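You operate a simulated robot arm through the tools that you are given. There is no shell and no other tool. Be economical: measure what you need, move in short steps, check, and stop when the job is done.

You run a simulated robot arm. Do the job below in one go: nothing can be reset, and whatever is moved stays where it is left.

Task
Put one of the tags from the top of the tester bench on top of the grey roll.

The check looks at the end state, three seconds after you hand in, the way a careful person would. Anything else that was tipped, shoved, dropped, spilled or broken makes it a failure.

Robot
A 6-joint arm with a two-finger parallel gripper, fixed in place. Base frame: the origin is at the foot of the arm, x ahead of it, y to its left, z up; the work surface is at about z = 0. Readings come in m, degrees, newtons and seconds.
With the tool pointing down near the work surface it reaches from about 0.14 to 0.58 m from the base axis. Its first joint turns from -66.0 to 66.0 degrees. Payload 2.1 kg.
The tool frame sits at the grasp point between the pads (the TCP): z along the fingers, y along the line on which they close. The tips reach 0.03 m beyond it. Largest opening 0.094 m; finger width 0.028, thickness 0.01; the body of the gripper, 0.05 by 0.096 m, starts 0.055 m behind the TCP.
Orientation is that of the tool frame in the base frame, as [roll, pitch, yaw] about the fixed x, y, z axes, in that order (R = Rz(yaw) Ry(pitch) Rx(roll)). With the fingers straight down and closing along the base's y, the tool's x points along the base's -x, its y along +y and its z along -z.

Tools
- The arm moves only by the tool step_arm. Its argument "moves" is a list of rows, each an object (a shift or turn left out is 0, a gripper value left out holds the last) with "slide": the shift along the tool's x, y, z in mm, a list of three; "dr": the turn, a rotation vector about the tool's x, y, z in rad, a list of three; "grip": the opening, from 0 (shut) to 1 (fully open). In form: [{"slide": [dx, dy, dz], "dr": [rx, ry, rz], "grip": grip}, ...]. A call has 1 to 10 rows; each row shifts and turns the commanded pose from where the row before left it, along the tool's axes as they then stand. A row lasts 0.2 s, in which the tool goes at most 0.05 m and 8.6 degrees; a call with a longer step from one row to the next is refused whole, and so is a gripper value outside its range. Where a pose cannot be reached the arm comes as near as it can. A force on the tool above 40 N (or 10 N above the force at the start of the call, whichever is more), or a blocked arm, ends the call early, and 0.2 s more pass. Each finger travels about 0.072 m/s and halts on what it meets, pressing with about 29 N; the grip force reading is that of the motor and also rises with nothing between the fingers. The clock runs only during rows and for 0.2 s after the last one: add rows that do not move to give the fingers time. The reply holds the time, the measured pose of the TCP, the force on the tool along the base axes, the opening and the grip force, in the units named above and with some noise, and new pictures: "views" is both (left out), scene, wrist or none.
- Cameras (640 x 400 px; columns grow to the right, rows downward): "scene" is fixed at [0.0487, -0.3683, 0.4786]; the picture's right is [0.83, -0.56, 0.00], its down [-0.35, -0.52, -0.78] and it looks along [0.44, 0.64, -0.63] (base axes); focal length 259 px, centre (320, 200). "wrist" rides on the gripper at [0.076, 0.014, -0.103] in the tool frame; the picture's right is [-0.18, 0.98, 0.00], its down [-0.75, -0.14, -0.64] and it looks along [-0.63, -0.12, 0.77] (tool axes); focal length 243 px, centre (320, 200). There is no depth. A picture from a camera that has moved, and an enlarged one, comes with that camera's place and axes in the base frame and with its lens.
- zoom(camera, box): a new picture of the part [left, top, right, bottom] of that camera's present view, enlarged. It takes no simulated time.
- job_done(): hands the job in; it is judged then, once.

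Go step by step. Nothing tells you positions but the pictures and the camera data: compare them with the known pose of the tool, close in by small moves and look again before you grip or let go. The budget is 90 turns and 200 pictures, counting those below and the enlarged ones. Unless the task says otherwise, let go and move clear before handing in, and close with one line.

The tools are called as name(argument=value, ...) on one line, values as JSON. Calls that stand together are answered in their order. step_arm: Moves the arm, as the interface text tells. Its arguments: {"type":"object","properties":{"moves":{"type":"array","items":{"type":"object","properties":{"slide":{"type":"array","items":{"type":"number"}},"dr":{"type":"array","items":{"type":"number"}},"grip":{"type":"number"}}}},"views":{"type":"string","enum":["both","scene","wrist","none"]}},"required":["moves"]} The other tools are called the same way: zoom (camera, box) takes an enlarged picture of a part of a camera's view; job_done () hands the job in.

At the start:

```text
time: 0.0
tool_pos: [0.273, 0.0368, 0.2954]
tool_rot: [-179.9, 0.2, 180.0]
force: [-0.2, 0.0, 0.6]
opening: 0.0939
grip_force: 0.1
```

scene: 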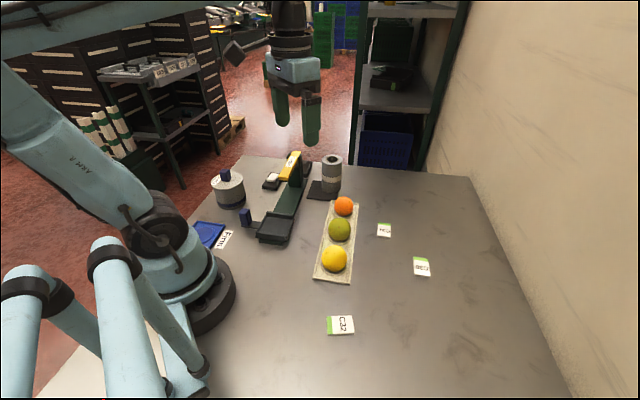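
wrist: 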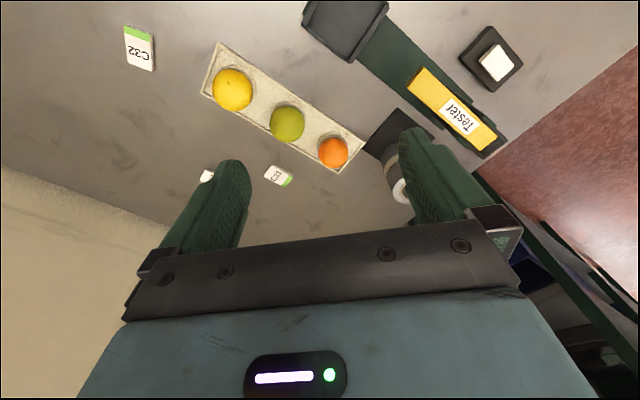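

I see a table with three fruits on a tray, a tester device, a grey roll near its far end and several small white tags. I'll zoom in to identify things.

zoom(camera="scene", box=[190, 130, 370, 260])

zoom(camera="scene", box=[310, 200, 470, 350])

zoom(camera="wrist", box=[300, 0, 560, 220])

```text
3.08 times, centred on (280, 195) of scene
camera zoom: at [0.0487, -0.3683, 0.4786], right [0.83, -0.56, 0.0], down [-0.35, -0.52, -0.78], along [0.44, 0.64, -0.63], focal length 796 px, centre (443, 215)
```

zoom: 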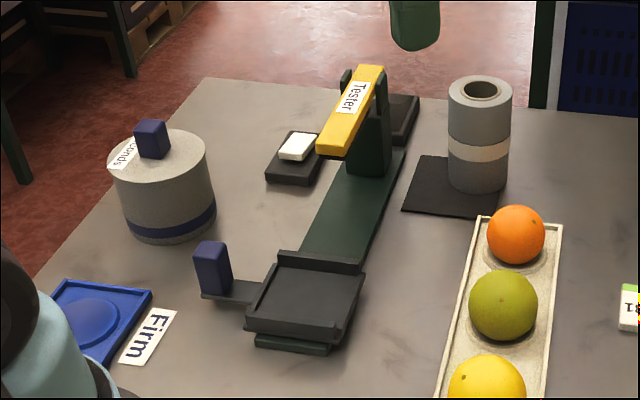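

```text
2.67 times, centred on (390, 275) of scene
camera zoom: at [0.0487, -0.3683, 0.4786], right [0.83, -0.56, 0.0], down [-0.35, -0.52, -0.78], along [0.44, 0.64, -0.63], focal length 690 px, centre (133, 0)
```

zoom: 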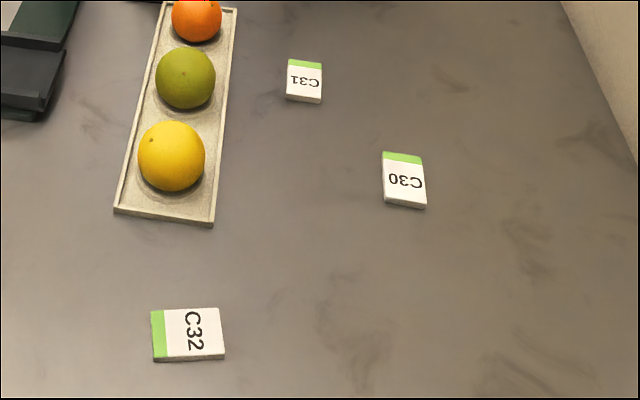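

```text
1.82 times, centred on (430, 110) of wrist
camera zoom: at [0.1955, 0.0521, 0.3969], right [0.18, 0.98, 0.0], down [0.75, -0.14, 0.64], along [0.63, -0.12, -0.76], focal length 441 px, centre (120, 364)
```

zoom: 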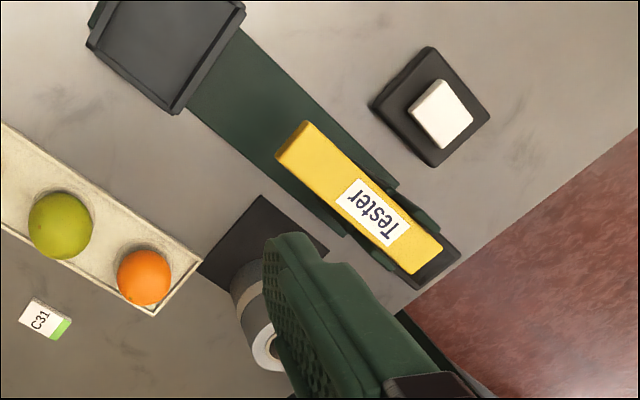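

C30, C31 and C32 are tags lying flat on the bench. C32 is clear of everything at about (0.205, -0.208), with its long axis at about -31°. The roll is at about (0.443, 0.144) and its top is near z 0.10. I'll move above C32 and turn the fingers to match it.

step_arm(moves=[{"slide": [9.7, -35, 17]}, {"slide": [9.7, -35, 17]}, {"slide": [9.7, -35, 17]}, {"slide": [9.7, -35, 17]}, {"slide": [9.7, -35, 17]}, {"slide": [9.7, -35, 17]}, {"slide": [9.7, -35, 17]}], views="none")

step_arm(moves=[{"dr": [0, 0, 0.135]}, {"dr": [0, 0, 0.135]}, {"dr": [0, 0, 0.135]}, {"dr": [0, 0, 0.135]}, {}])

```text
time: 1.6
tool_pos: [0.2051, -0.2076, 0.1739]
tool_rot: [-179.9, 0.2, -179.8]
force: [-0.6, -0.6, -0.2]
opening: 0.0939
grip_force: 0.1
```

```text
time: 2.8
tool_pos: [0.2046, -0.2066, 0.1767]
tool_rot: [180.0, 0.2, 149.0]
force: [-0.8, -0.1, -0.8]
opening: 0.0937
grip_force: 0.0
camera wrist: at [0.146, -0.1556, 0.2773], right [0.66, 0.75, 0.0], down [0.57, -0.51, 0.64], along [0.48, -0.43, -0.76], focal length 243 px, centre (320, 200)
```

scene: 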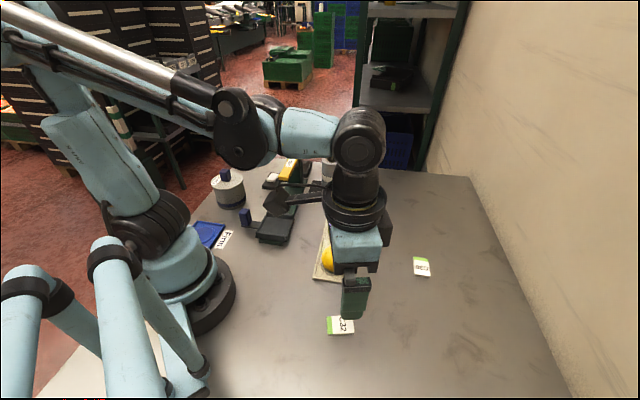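
wrist: 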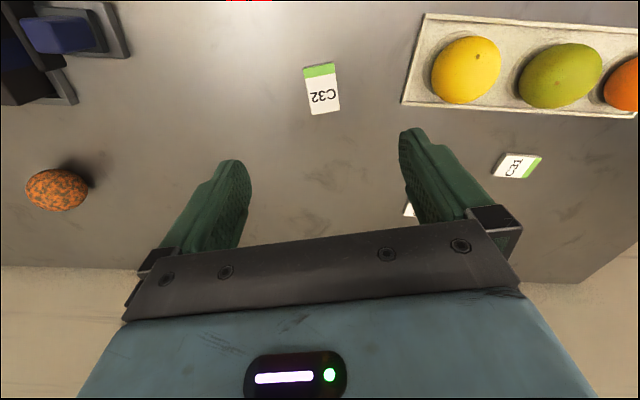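

The wrist view puts C32 at (0.204, -0.206), about 4° further round than I have now. I'll trim the rotation, lower to about z 0.07 and look again.

step_arm(moves=[{"dr": [0, 0, 0.06], "grip": 0.65}, {"slide": [0, 0, 36]}, {"slide": [0, 0, 36]}, {"slide": [0, 0, 36]}, {}])

```text
time: 4.0
tool_pos: [0.2059, -0.2083, 0.0668]
tool_rot: [180.0, 0.2, 145.6]
force: [0.0, 0.1, -0.9]
opening: 0.061
grip_force: 0.0
camera wrist: at [0.1504, -0.1524, 0.1684], right [0.71, 0.71, 0.0], down [0.54, -0.54, 0.64], along [0.46, -0.45, -0.76], focal length 243 px, centre (320, 200)
```

scene: 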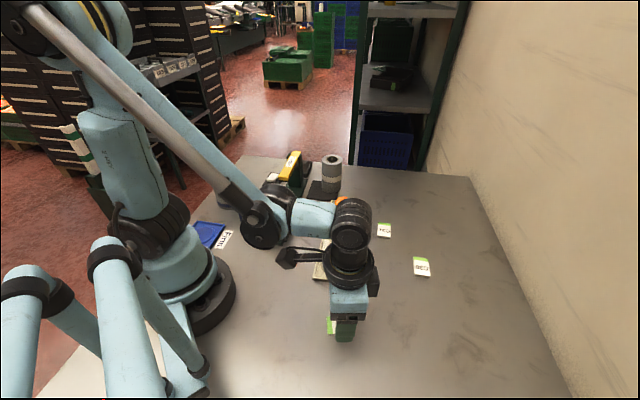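
wrist: 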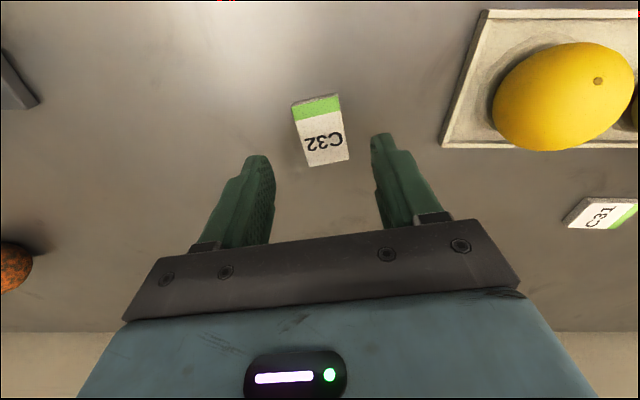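

The tag sits about 4 mm off in both tool x and y, and I'm over-rotated by about 2°. I'll correct both and lower further.

step_arm(moves=[{"slide": [4, 4, 0], "dr": [0, 0, -0.04]}, {"slide": [0, 0, 15]}, {"slide": [0, 0, 13]}, {}])

```text
time: 5.0
tool_pos: [0.2028, -0.2041, 0.0396]
tool_rot: [-180.0, 0.2, 147.9]
force: [-0.9, -0.1, 0.8]
opening: 0.0613
grip_force: 0.0
camera wrist: at [0.1457, -0.1505, 0.142], right [0.68, 0.74, 0.0], down [0.56, -0.52, 0.64], along [0.47, -0.44, -0.76], focal length 243 px, centre (320, 200)
```

scene: 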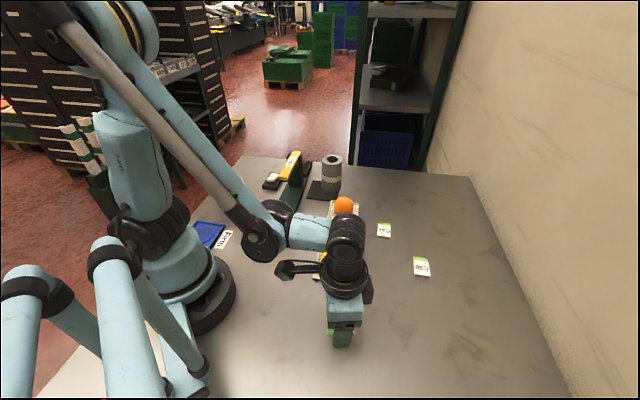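
wrist: 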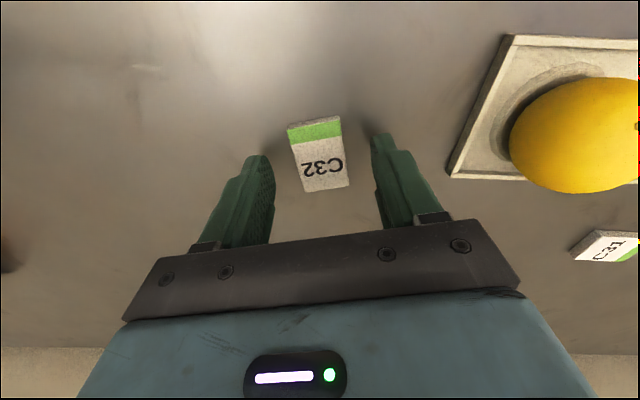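

The tag is centred between the fingers. I'll lower the last 6.5 mm to bring the tips just above the table, then close.

step_arm(moves=[{"slide": [0, 0, 3.5]}, {"slide": [0, 0, 3.5]}, {}], views="none")

step_arm(moves=[{"grip": 0.25}, {}, {}, {}], views="wrist")

```text
time: 5.8
tool_pos: [0.2031, -0.2038, 0.034]
tool_rot: [-180.0, 0.2, 147.9]
force: [0.5, -0.3, 0.3]
opening: 0.0612
grip_force: 0.1
```

```text
time: 6.8
tool_pos: [0.2041, -0.203, 0.0345]
tool_rot: [-179.9, 0.2, 147.9]
force: [-0.1, -0.1, -0.5]
opening: 0.0303
grip_force: 29.2
camera wrist: at [0.1462, -0.1508, 0.1354], right [0.68, 0.74, 0.0], down [0.56, -0.52, 0.64], along [0.47, -0.44, -0.76], focal length 243 px, centre (320, 200)
```

wrist: 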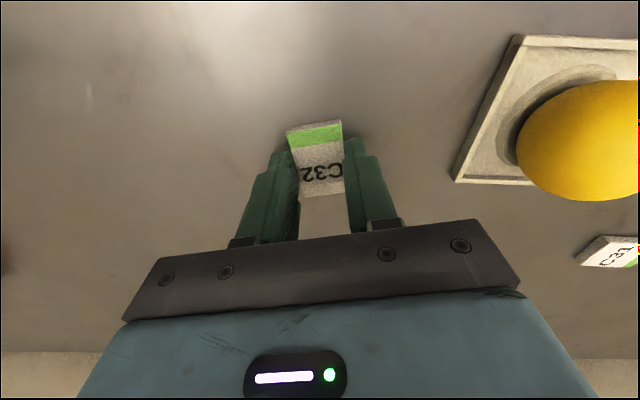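

The tag is gripped at 30 mm, so I'll lift it straight up and check the hold.

step_arm(moves=[{"slide": [0, 0, -20]}, {"slide": [0, 0, -40]}, {"slide": [0, 0, -40]}, {"slide": [0, 0, -45]}, {"slide": [0, 0, -45]}, {}])

```text
time: 8.2
tool_pos: [0.2032, -0.1969, 0.226]
tool_rot: [180.0, 0.3, 147.9]
force: [0.0, 0.7, -1.1]
opening: 0.0308
grip_force: 28.8
camera wrist: at [0.1453, -0.144, 0.3262], right [0.68, 0.74, 0.0], down [0.56, -0.52, 0.64], along [0.47, -0.44, -0.76], focal length 243 px, centre (320, 200)
```

scene: 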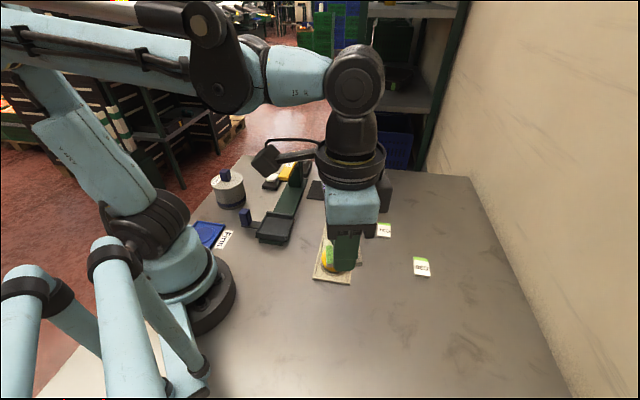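
wrist: 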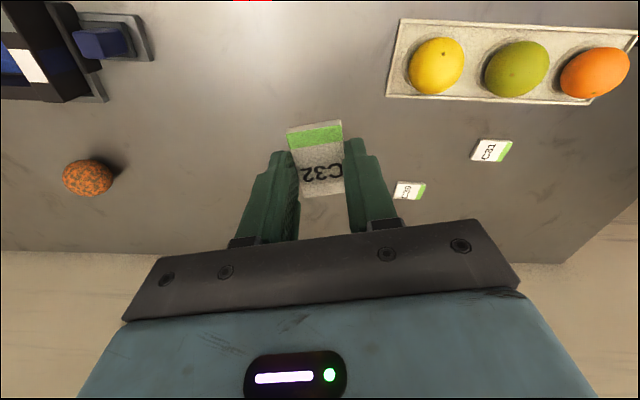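

The tag holds firmly. I'll rotate back to yaw 180 and move at height to just short of the roll.

step_arm(moves=[{"dr": [0, 0, -0.14]}, {"dr": [0, 0, -0.14]}, {"dr": [0, 0, -0.14]}, {"dr": [0, 0, -0.14]}, {}], views="none")

step_arm(moves=[{"slide": [-21, 38, 0]}, {"slide": [-21, 38, 0]}, {"slide": [-21, 38, 0]}, {"slide": [-21, 38, 0]}, {"slide": [-21, 38, 0]}, {"slide": [-21, 38, 0]}, {"slide": [-21, 38, 0]}, {"slide": [-21, 38, 0]}, {"slide": [-21, 38, 0]}, {}])

```text
time: 9.4
tool_pos: [0.2033, -0.202, 0.224]
tool_rot: [-180.0, 0.2, -179.8]
force: [0.2, -0.8, -0.3]
opening: 0.0305
grip_force: 29.3
```

```text
time: 11.6
tool_pos: [0.3914, 0.139, 0.2283]
tool_rot: [-179.9, 0.2, 180.0]
force: [0.4, -0.5, 0.9]
opening: 0.0304
grip_force: 29.0
camera wrist: at [0.3144, 0.1533, 0.3294], right [0.18, 0.98, 0.0], down [0.75, -0.14, 0.64], along [0.63, -0.12, -0.76], focal length 243 px, centre (320, 200)
```

scene: 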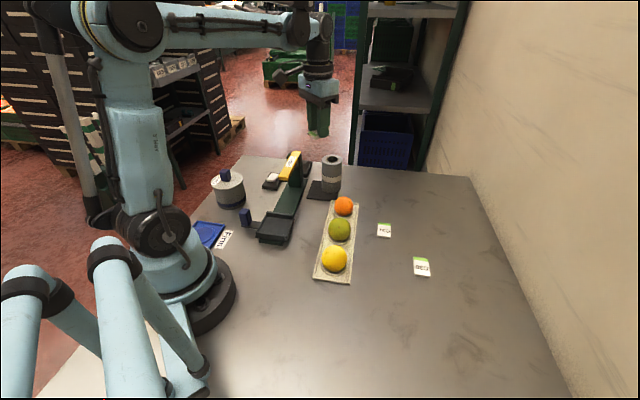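
wrist: 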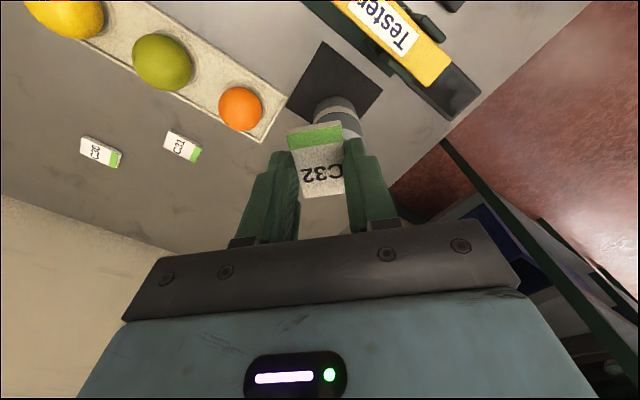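

The tag hides the roll's top from the wrist camera. I'll move ahead 60 mm so the roll shows higher in the picture, and zoom the scene camera on it.

step_arm(moves=[{"slide": [-40, 0, 0]}, {"slide": [-40, 0, 0]}, {}], views="wrist")

zoom(camera="scene", box=[290, 140, 370, 190])

zoom(camera="wrist", box=[240, 0, 440, 125])

```text
time: 12.4
tool_pos: [0.4704, 0.1382, 0.2272]
tool_rot: [-179.9, 0.2, 179.9]
force: [-1.0, -0.3, 0.3]
opening: 0.0305
grip_force: 28.5
camera wrist: at [0.3937, 0.1527, 0.3289], right [0.18, 0.98, 0.0], down [0.75, -0.14, 0.64], along [0.63, -0.12, -0.76], focal length 243 px, centre (320, 200)
```

wrist: 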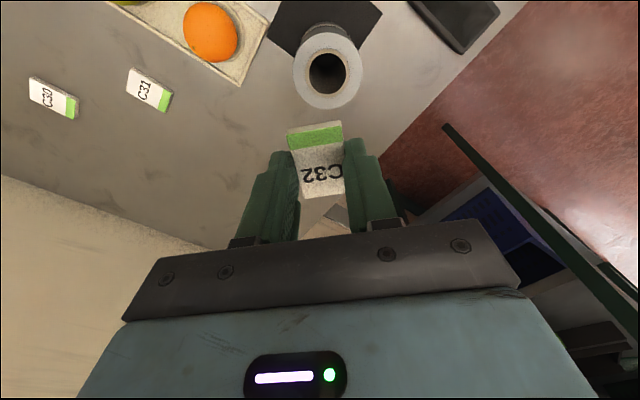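

```text
8.00 times, centred on (330, 165) of scene
camera zoom: at [0.0487, -0.3683, 0.4786], right [0.83, -0.56, 0.0], down [-0.35, -0.52, -0.78], along [0.44, 0.64, -0.63], focal length 2071 px, centre (240, 480)
```

zoom: 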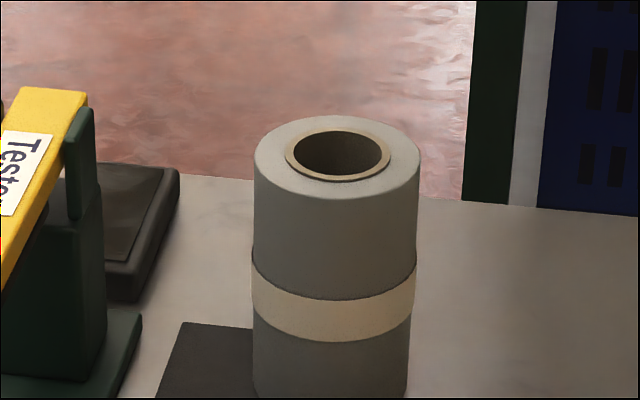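

```text
3.20 times, centred on (340, 62) of wrist
camera zoom: at [0.3937, 0.1527, 0.3289], right [0.18, 0.98, 0.0], down [0.75, -0.14, 0.64], along [0.63, -0.12, -0.76], focal length 776 px, centre (256, 640)
```

zoom: 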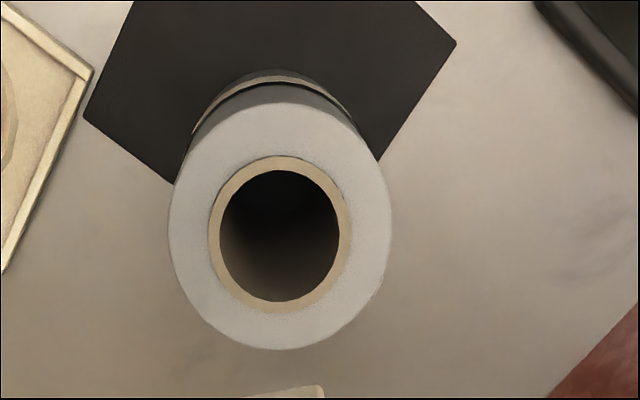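

The roll's top centre works out at about (0.4445, 0.148, 0.101), with a hole about 32 mm wide. The tag is about 46 mm long, so it will bridge the hole if centred. I'll move over it and lower to about 20 mm above contact.

step_arm(moves=[{"slide": [26, 10, 0]}, {}, {"slide": [0, 0, 25]}, {"slide": [0, 0, 25]}, {"slide": [0, 0, 18]}, {}], views="wrist")

zoom(camera="scene", box=[290, 130, 370, 180])

zoom(camera="wrist", box=[220, 75, 420, 200])

```text
time: 13.8
tool_pos: [0.445, 0.1499, 0.1575]
tool_rot: [-180.0, 0.2, 179.9]
force: [-0.1, 0.2, 0.1]
opening: 0.0307
grip_force: 28.7
camera wrist: at [0.369, 0.1653, 0.2585], right [0.18, 0.98, 0.0], down [0.75, -0.14, 0.64], along [0.63, -0.12, -0.76], focal length 243 px, centre (320, 200)
```

wrist: 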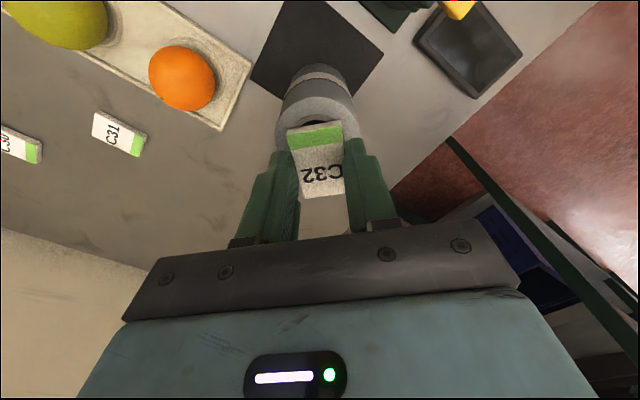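

```text
8.00 times, centred on (330, 155) of scene
camera zoom: at [0.0487, -0.3683, 0.4786], right [0.83, -0.56, 0.0], down [-0.35, -0.52, -0.78], along [0.44, 0.64, -0.63], focal length 2071 px, centre (240, 560)
```

zoom: 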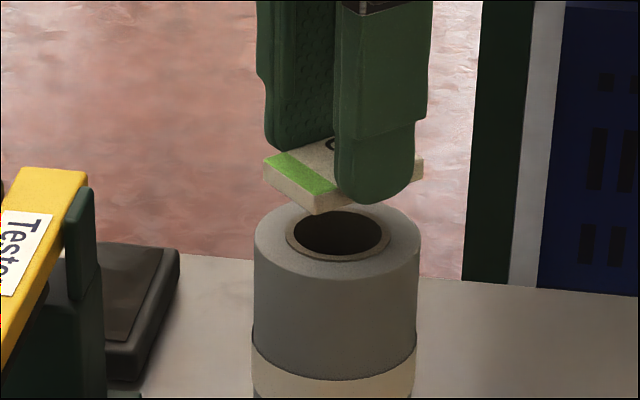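

```text
3.20 times, centred on (320, 138) of wrist
camera zoom: at [0.369, 0.1653, 0.2585], right [0.18, 0.98, 0.0], down [0.75, -0.14, 0.64], along [0.63, -0.12, -0.76], focal length 776 px, centre (320, 400)
```

zoom: 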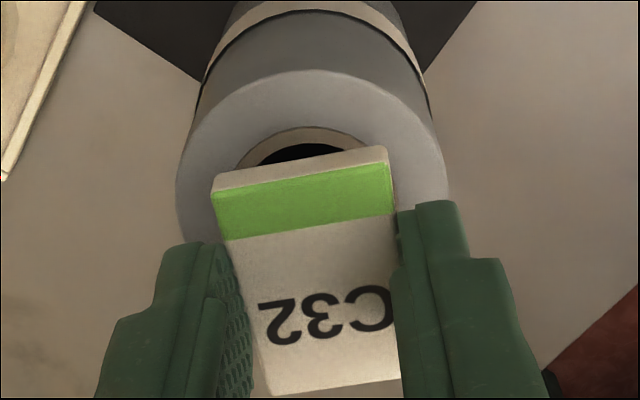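

The tag is within about 2 mm of the roll's axis and about 20 mm above it. I'll lower it to just above contact and check.

step_arm(moves=[{"slide": [0, 0, 9]}, {"slide": [0, 0, 8]}, {}], views="none")

zoom(camera="scene", box=[290, 130, 370, 180])

zoom(camera="wrist", box=[220, 75, 420, 200])

```text
time: 14.6
tool_pos: [0.4447, 0.1489, 0.138]
tool_rot: [-180.0, 0.2, -179.9]
force: [0.4, -0.7, -0.6]
opening: 0.0305
grip_force: 28.5
```

```text
8.00 times, centred on (330, 155) of scene
camera zoom: at [0.0487, -0.3683, 0.4786], right [0.83, -0.56, 0.0], down [-0.35, -0.52, -0.78], along [0.44, 0.64, -0.63], focal length 2071 px, centre (240, 560)
```

zoom: 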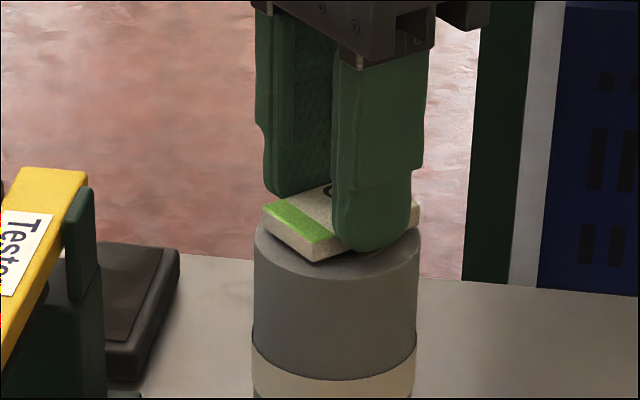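

```text
3.20 times, centred on (320, 138) of wrist
camera zoom: at [0.3682, 0.1648, 0.2403], right [0.18, 0.98, 0.0], down [0.75, -0.14, 0.64], along [0.63, -0.12, -0.76], focal length 776 px, centre (320, 400)
```

zoom: 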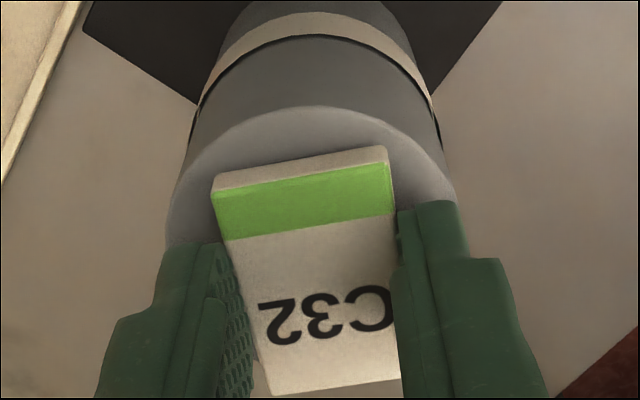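

It's well centred with about 3 mm left. I'll lower in small steps while watching the force.

step_arm(moves=[{"slide": [0, 0, 1]}, {"slide": [0, 0, 1]}, {}], views="none")

zoom(camera="scene", box=[310, 145, 350, 170])

```text
time: 15.4
tool_pos: [0.4455, 0.1502, 0.1371]
tool_rot: [-179.9, 0.1, -180.0]
force: [-0.4, 0.0, -0.4]
opening: 0.0307
grip_force: 29.5
```

```text
16.00 times, centred on (330, 158) of scene
camera zoom: at [0.0487, -0.3683, 0.4786], right [0.83, -0.56, 0.0], down [-0.35, -0.52, -0.78], along [0.44, 0.64, -0.63], focal length 4142 px, centre (160, 880)
```

zoom: 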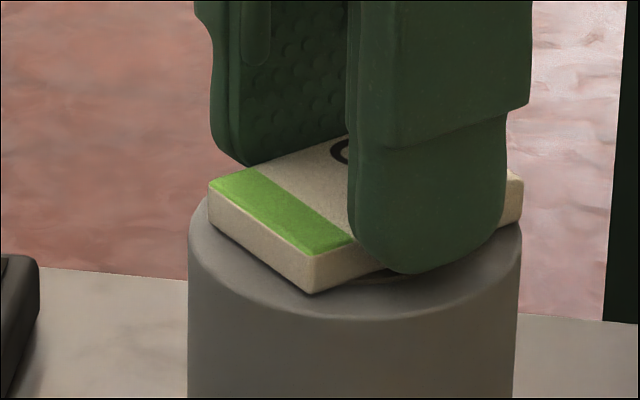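

The tag is almost touching, so I'll go 1 mm at a time.

step_arm(moves=[{"slide": [0, 0, 1]}, {}], views="none")

step_arm(moves=[{"slide": [0, 0, 0.7]}, {}], views="none")

zoom(camera="scene", box=[310, 145, 350, 170])

```text
time: 16.0
tool_pos: [0.446, 0.1501, 0.1359]
tool_rot: [-180.0, 0.1, 180.0]
force: [-1.1, 2.1, 15.8]
opening: 0.0308
grip_force: 28.9
```

```text
time: 16.6
tool_pos: [0.4465, 0.1485, 0.1366]
tool_rot: [-179.9, 0.2, 180.0]
force: [-1.0, 0.9, 21.5]
opening: 0.0306
grip_force: 29.8
```

```text
16.00 times, centred on (330, 158) of scene
camera zoom: at [0.0486, -0.3683, 0.4786], right [0.83, -0.56, 0.0], down [-0.35, -0.52, -0.78], along [0.44, 0.64, -0.63], focal length 4142 px, centre (160, 880)
```

zoom: 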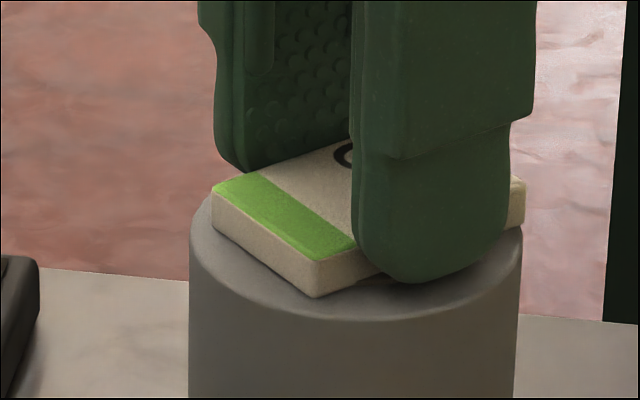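

The tag is seated, with about 20 N of contact force. I'll back off 1 mm to relieve it, then open the fingers part way.

step_arm(moves=[{"slide": [0, 0, -1.2]}, {}], views="none")

step_arm(moves=[{"grip": 0.4}, {"grip": 0.5}, {"grip": 0.55}, {}, {}], views="none")

zoom(camera="scene", box=[310, 145, 350, 170])

```text
time: 17.2
tool_pos: [0.4466, 0.1495, 0.1346]
tool_rot: [-179.9, 0.2, 180.0]
force: [0.5, 0.7, 0.4]
opening: 0.0306
grip_force: 29.1
```

```text
time: 18.4
tool_pos: [0.4462, 0.15, 0.1345]
tool_rot: [-179.8, 0.2, 179.9]
force: [-0.3, -0.4, 0.3]
opening: 0.0517
grip_force: 0.0
```

```text
16.00 times, centred on (330, 158) of scene
camera zoom: at [0.0487, -0.3683, 0.4786], right [0.83, -0.56, 0.0], down [-0.35, -0.52, -0.78], along [0.44, 0.64, -0.63], focal length 4142 px, centre (160, 880)
```

zoom: 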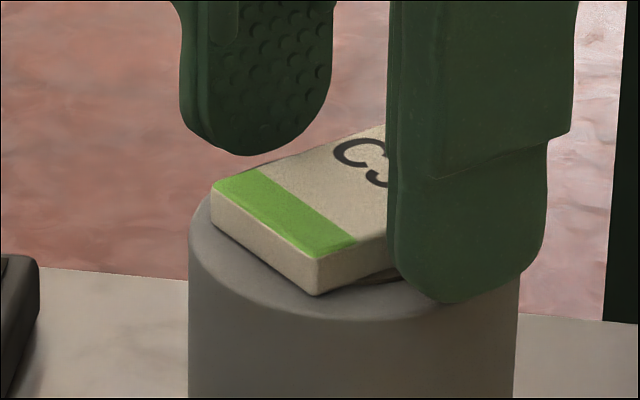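

The tag is released and resting on the roll. I'll raise the arm straight up and check.

step_arm(moves=[{"slide": [0, 0, -10]}, {"slide": [0, 0, -25]}, {"slide": [0, 0, -40]}, {"slide": [0, 0, -40]}, {}])

zoom(camera="scene", box=[290, 140, 370, 190])

```text
time: 19.6
tool_pos: [0.4451, 0.1477, 0.2526]
tool_rot: [-179.9, 0.2, -180.0]
force: [-0.4, 0.0, 0.1]
opening: 0.0515
grip_force: 0.0
camera wrist: at [0.3682, 0.163, 0.3532], right [0.18, 0.98, 0.0], down [0.75, -0.14, 0.64], along [0.63, -0.12, -0.76], focal length 243 px, centre (320, 200)
```

scene: 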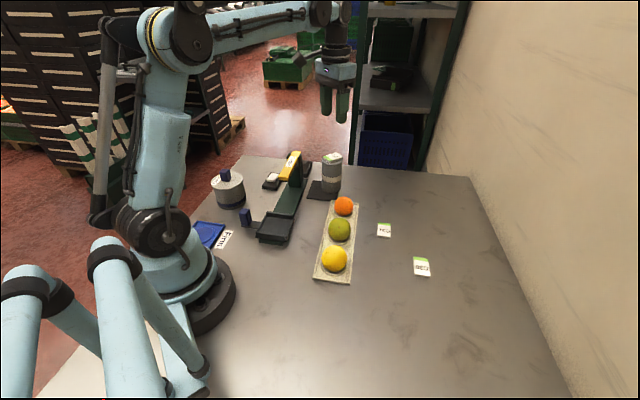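
wrist: 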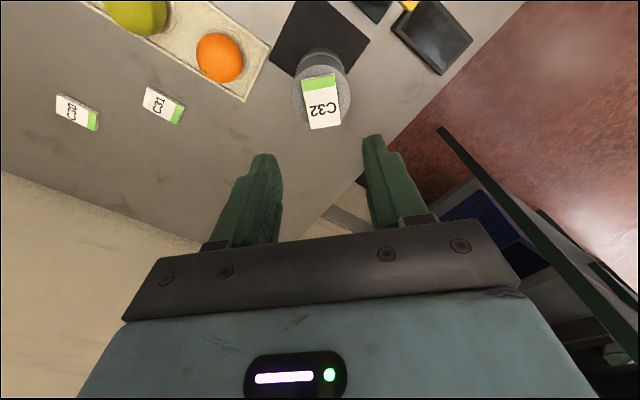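

```text
8.00 times, centred on (330, 165) of scene
camera zoom: at [0.0487, -0.3683, 0.4786], right [0.83, -0.56, 0.0], down [-0.35, -0.52, -0.78], along [0.44, 0.64, -0.63], focal length 2071 px, centre (240, 480)
```

zoom: 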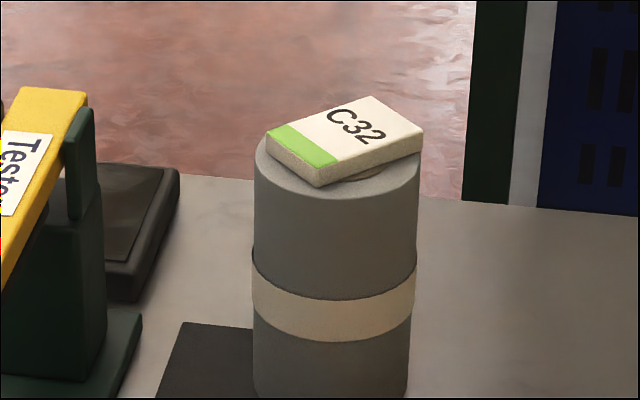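

Tag C32 lies flat and centred on the grey roll, the arm is clear and nothing else has moved. I'm handing in now.

job_done()

```text
The job is handed in.
```

Tag C32 is resting on top of the grey roll, the gripper is open and clear above it, and the job is handed in.
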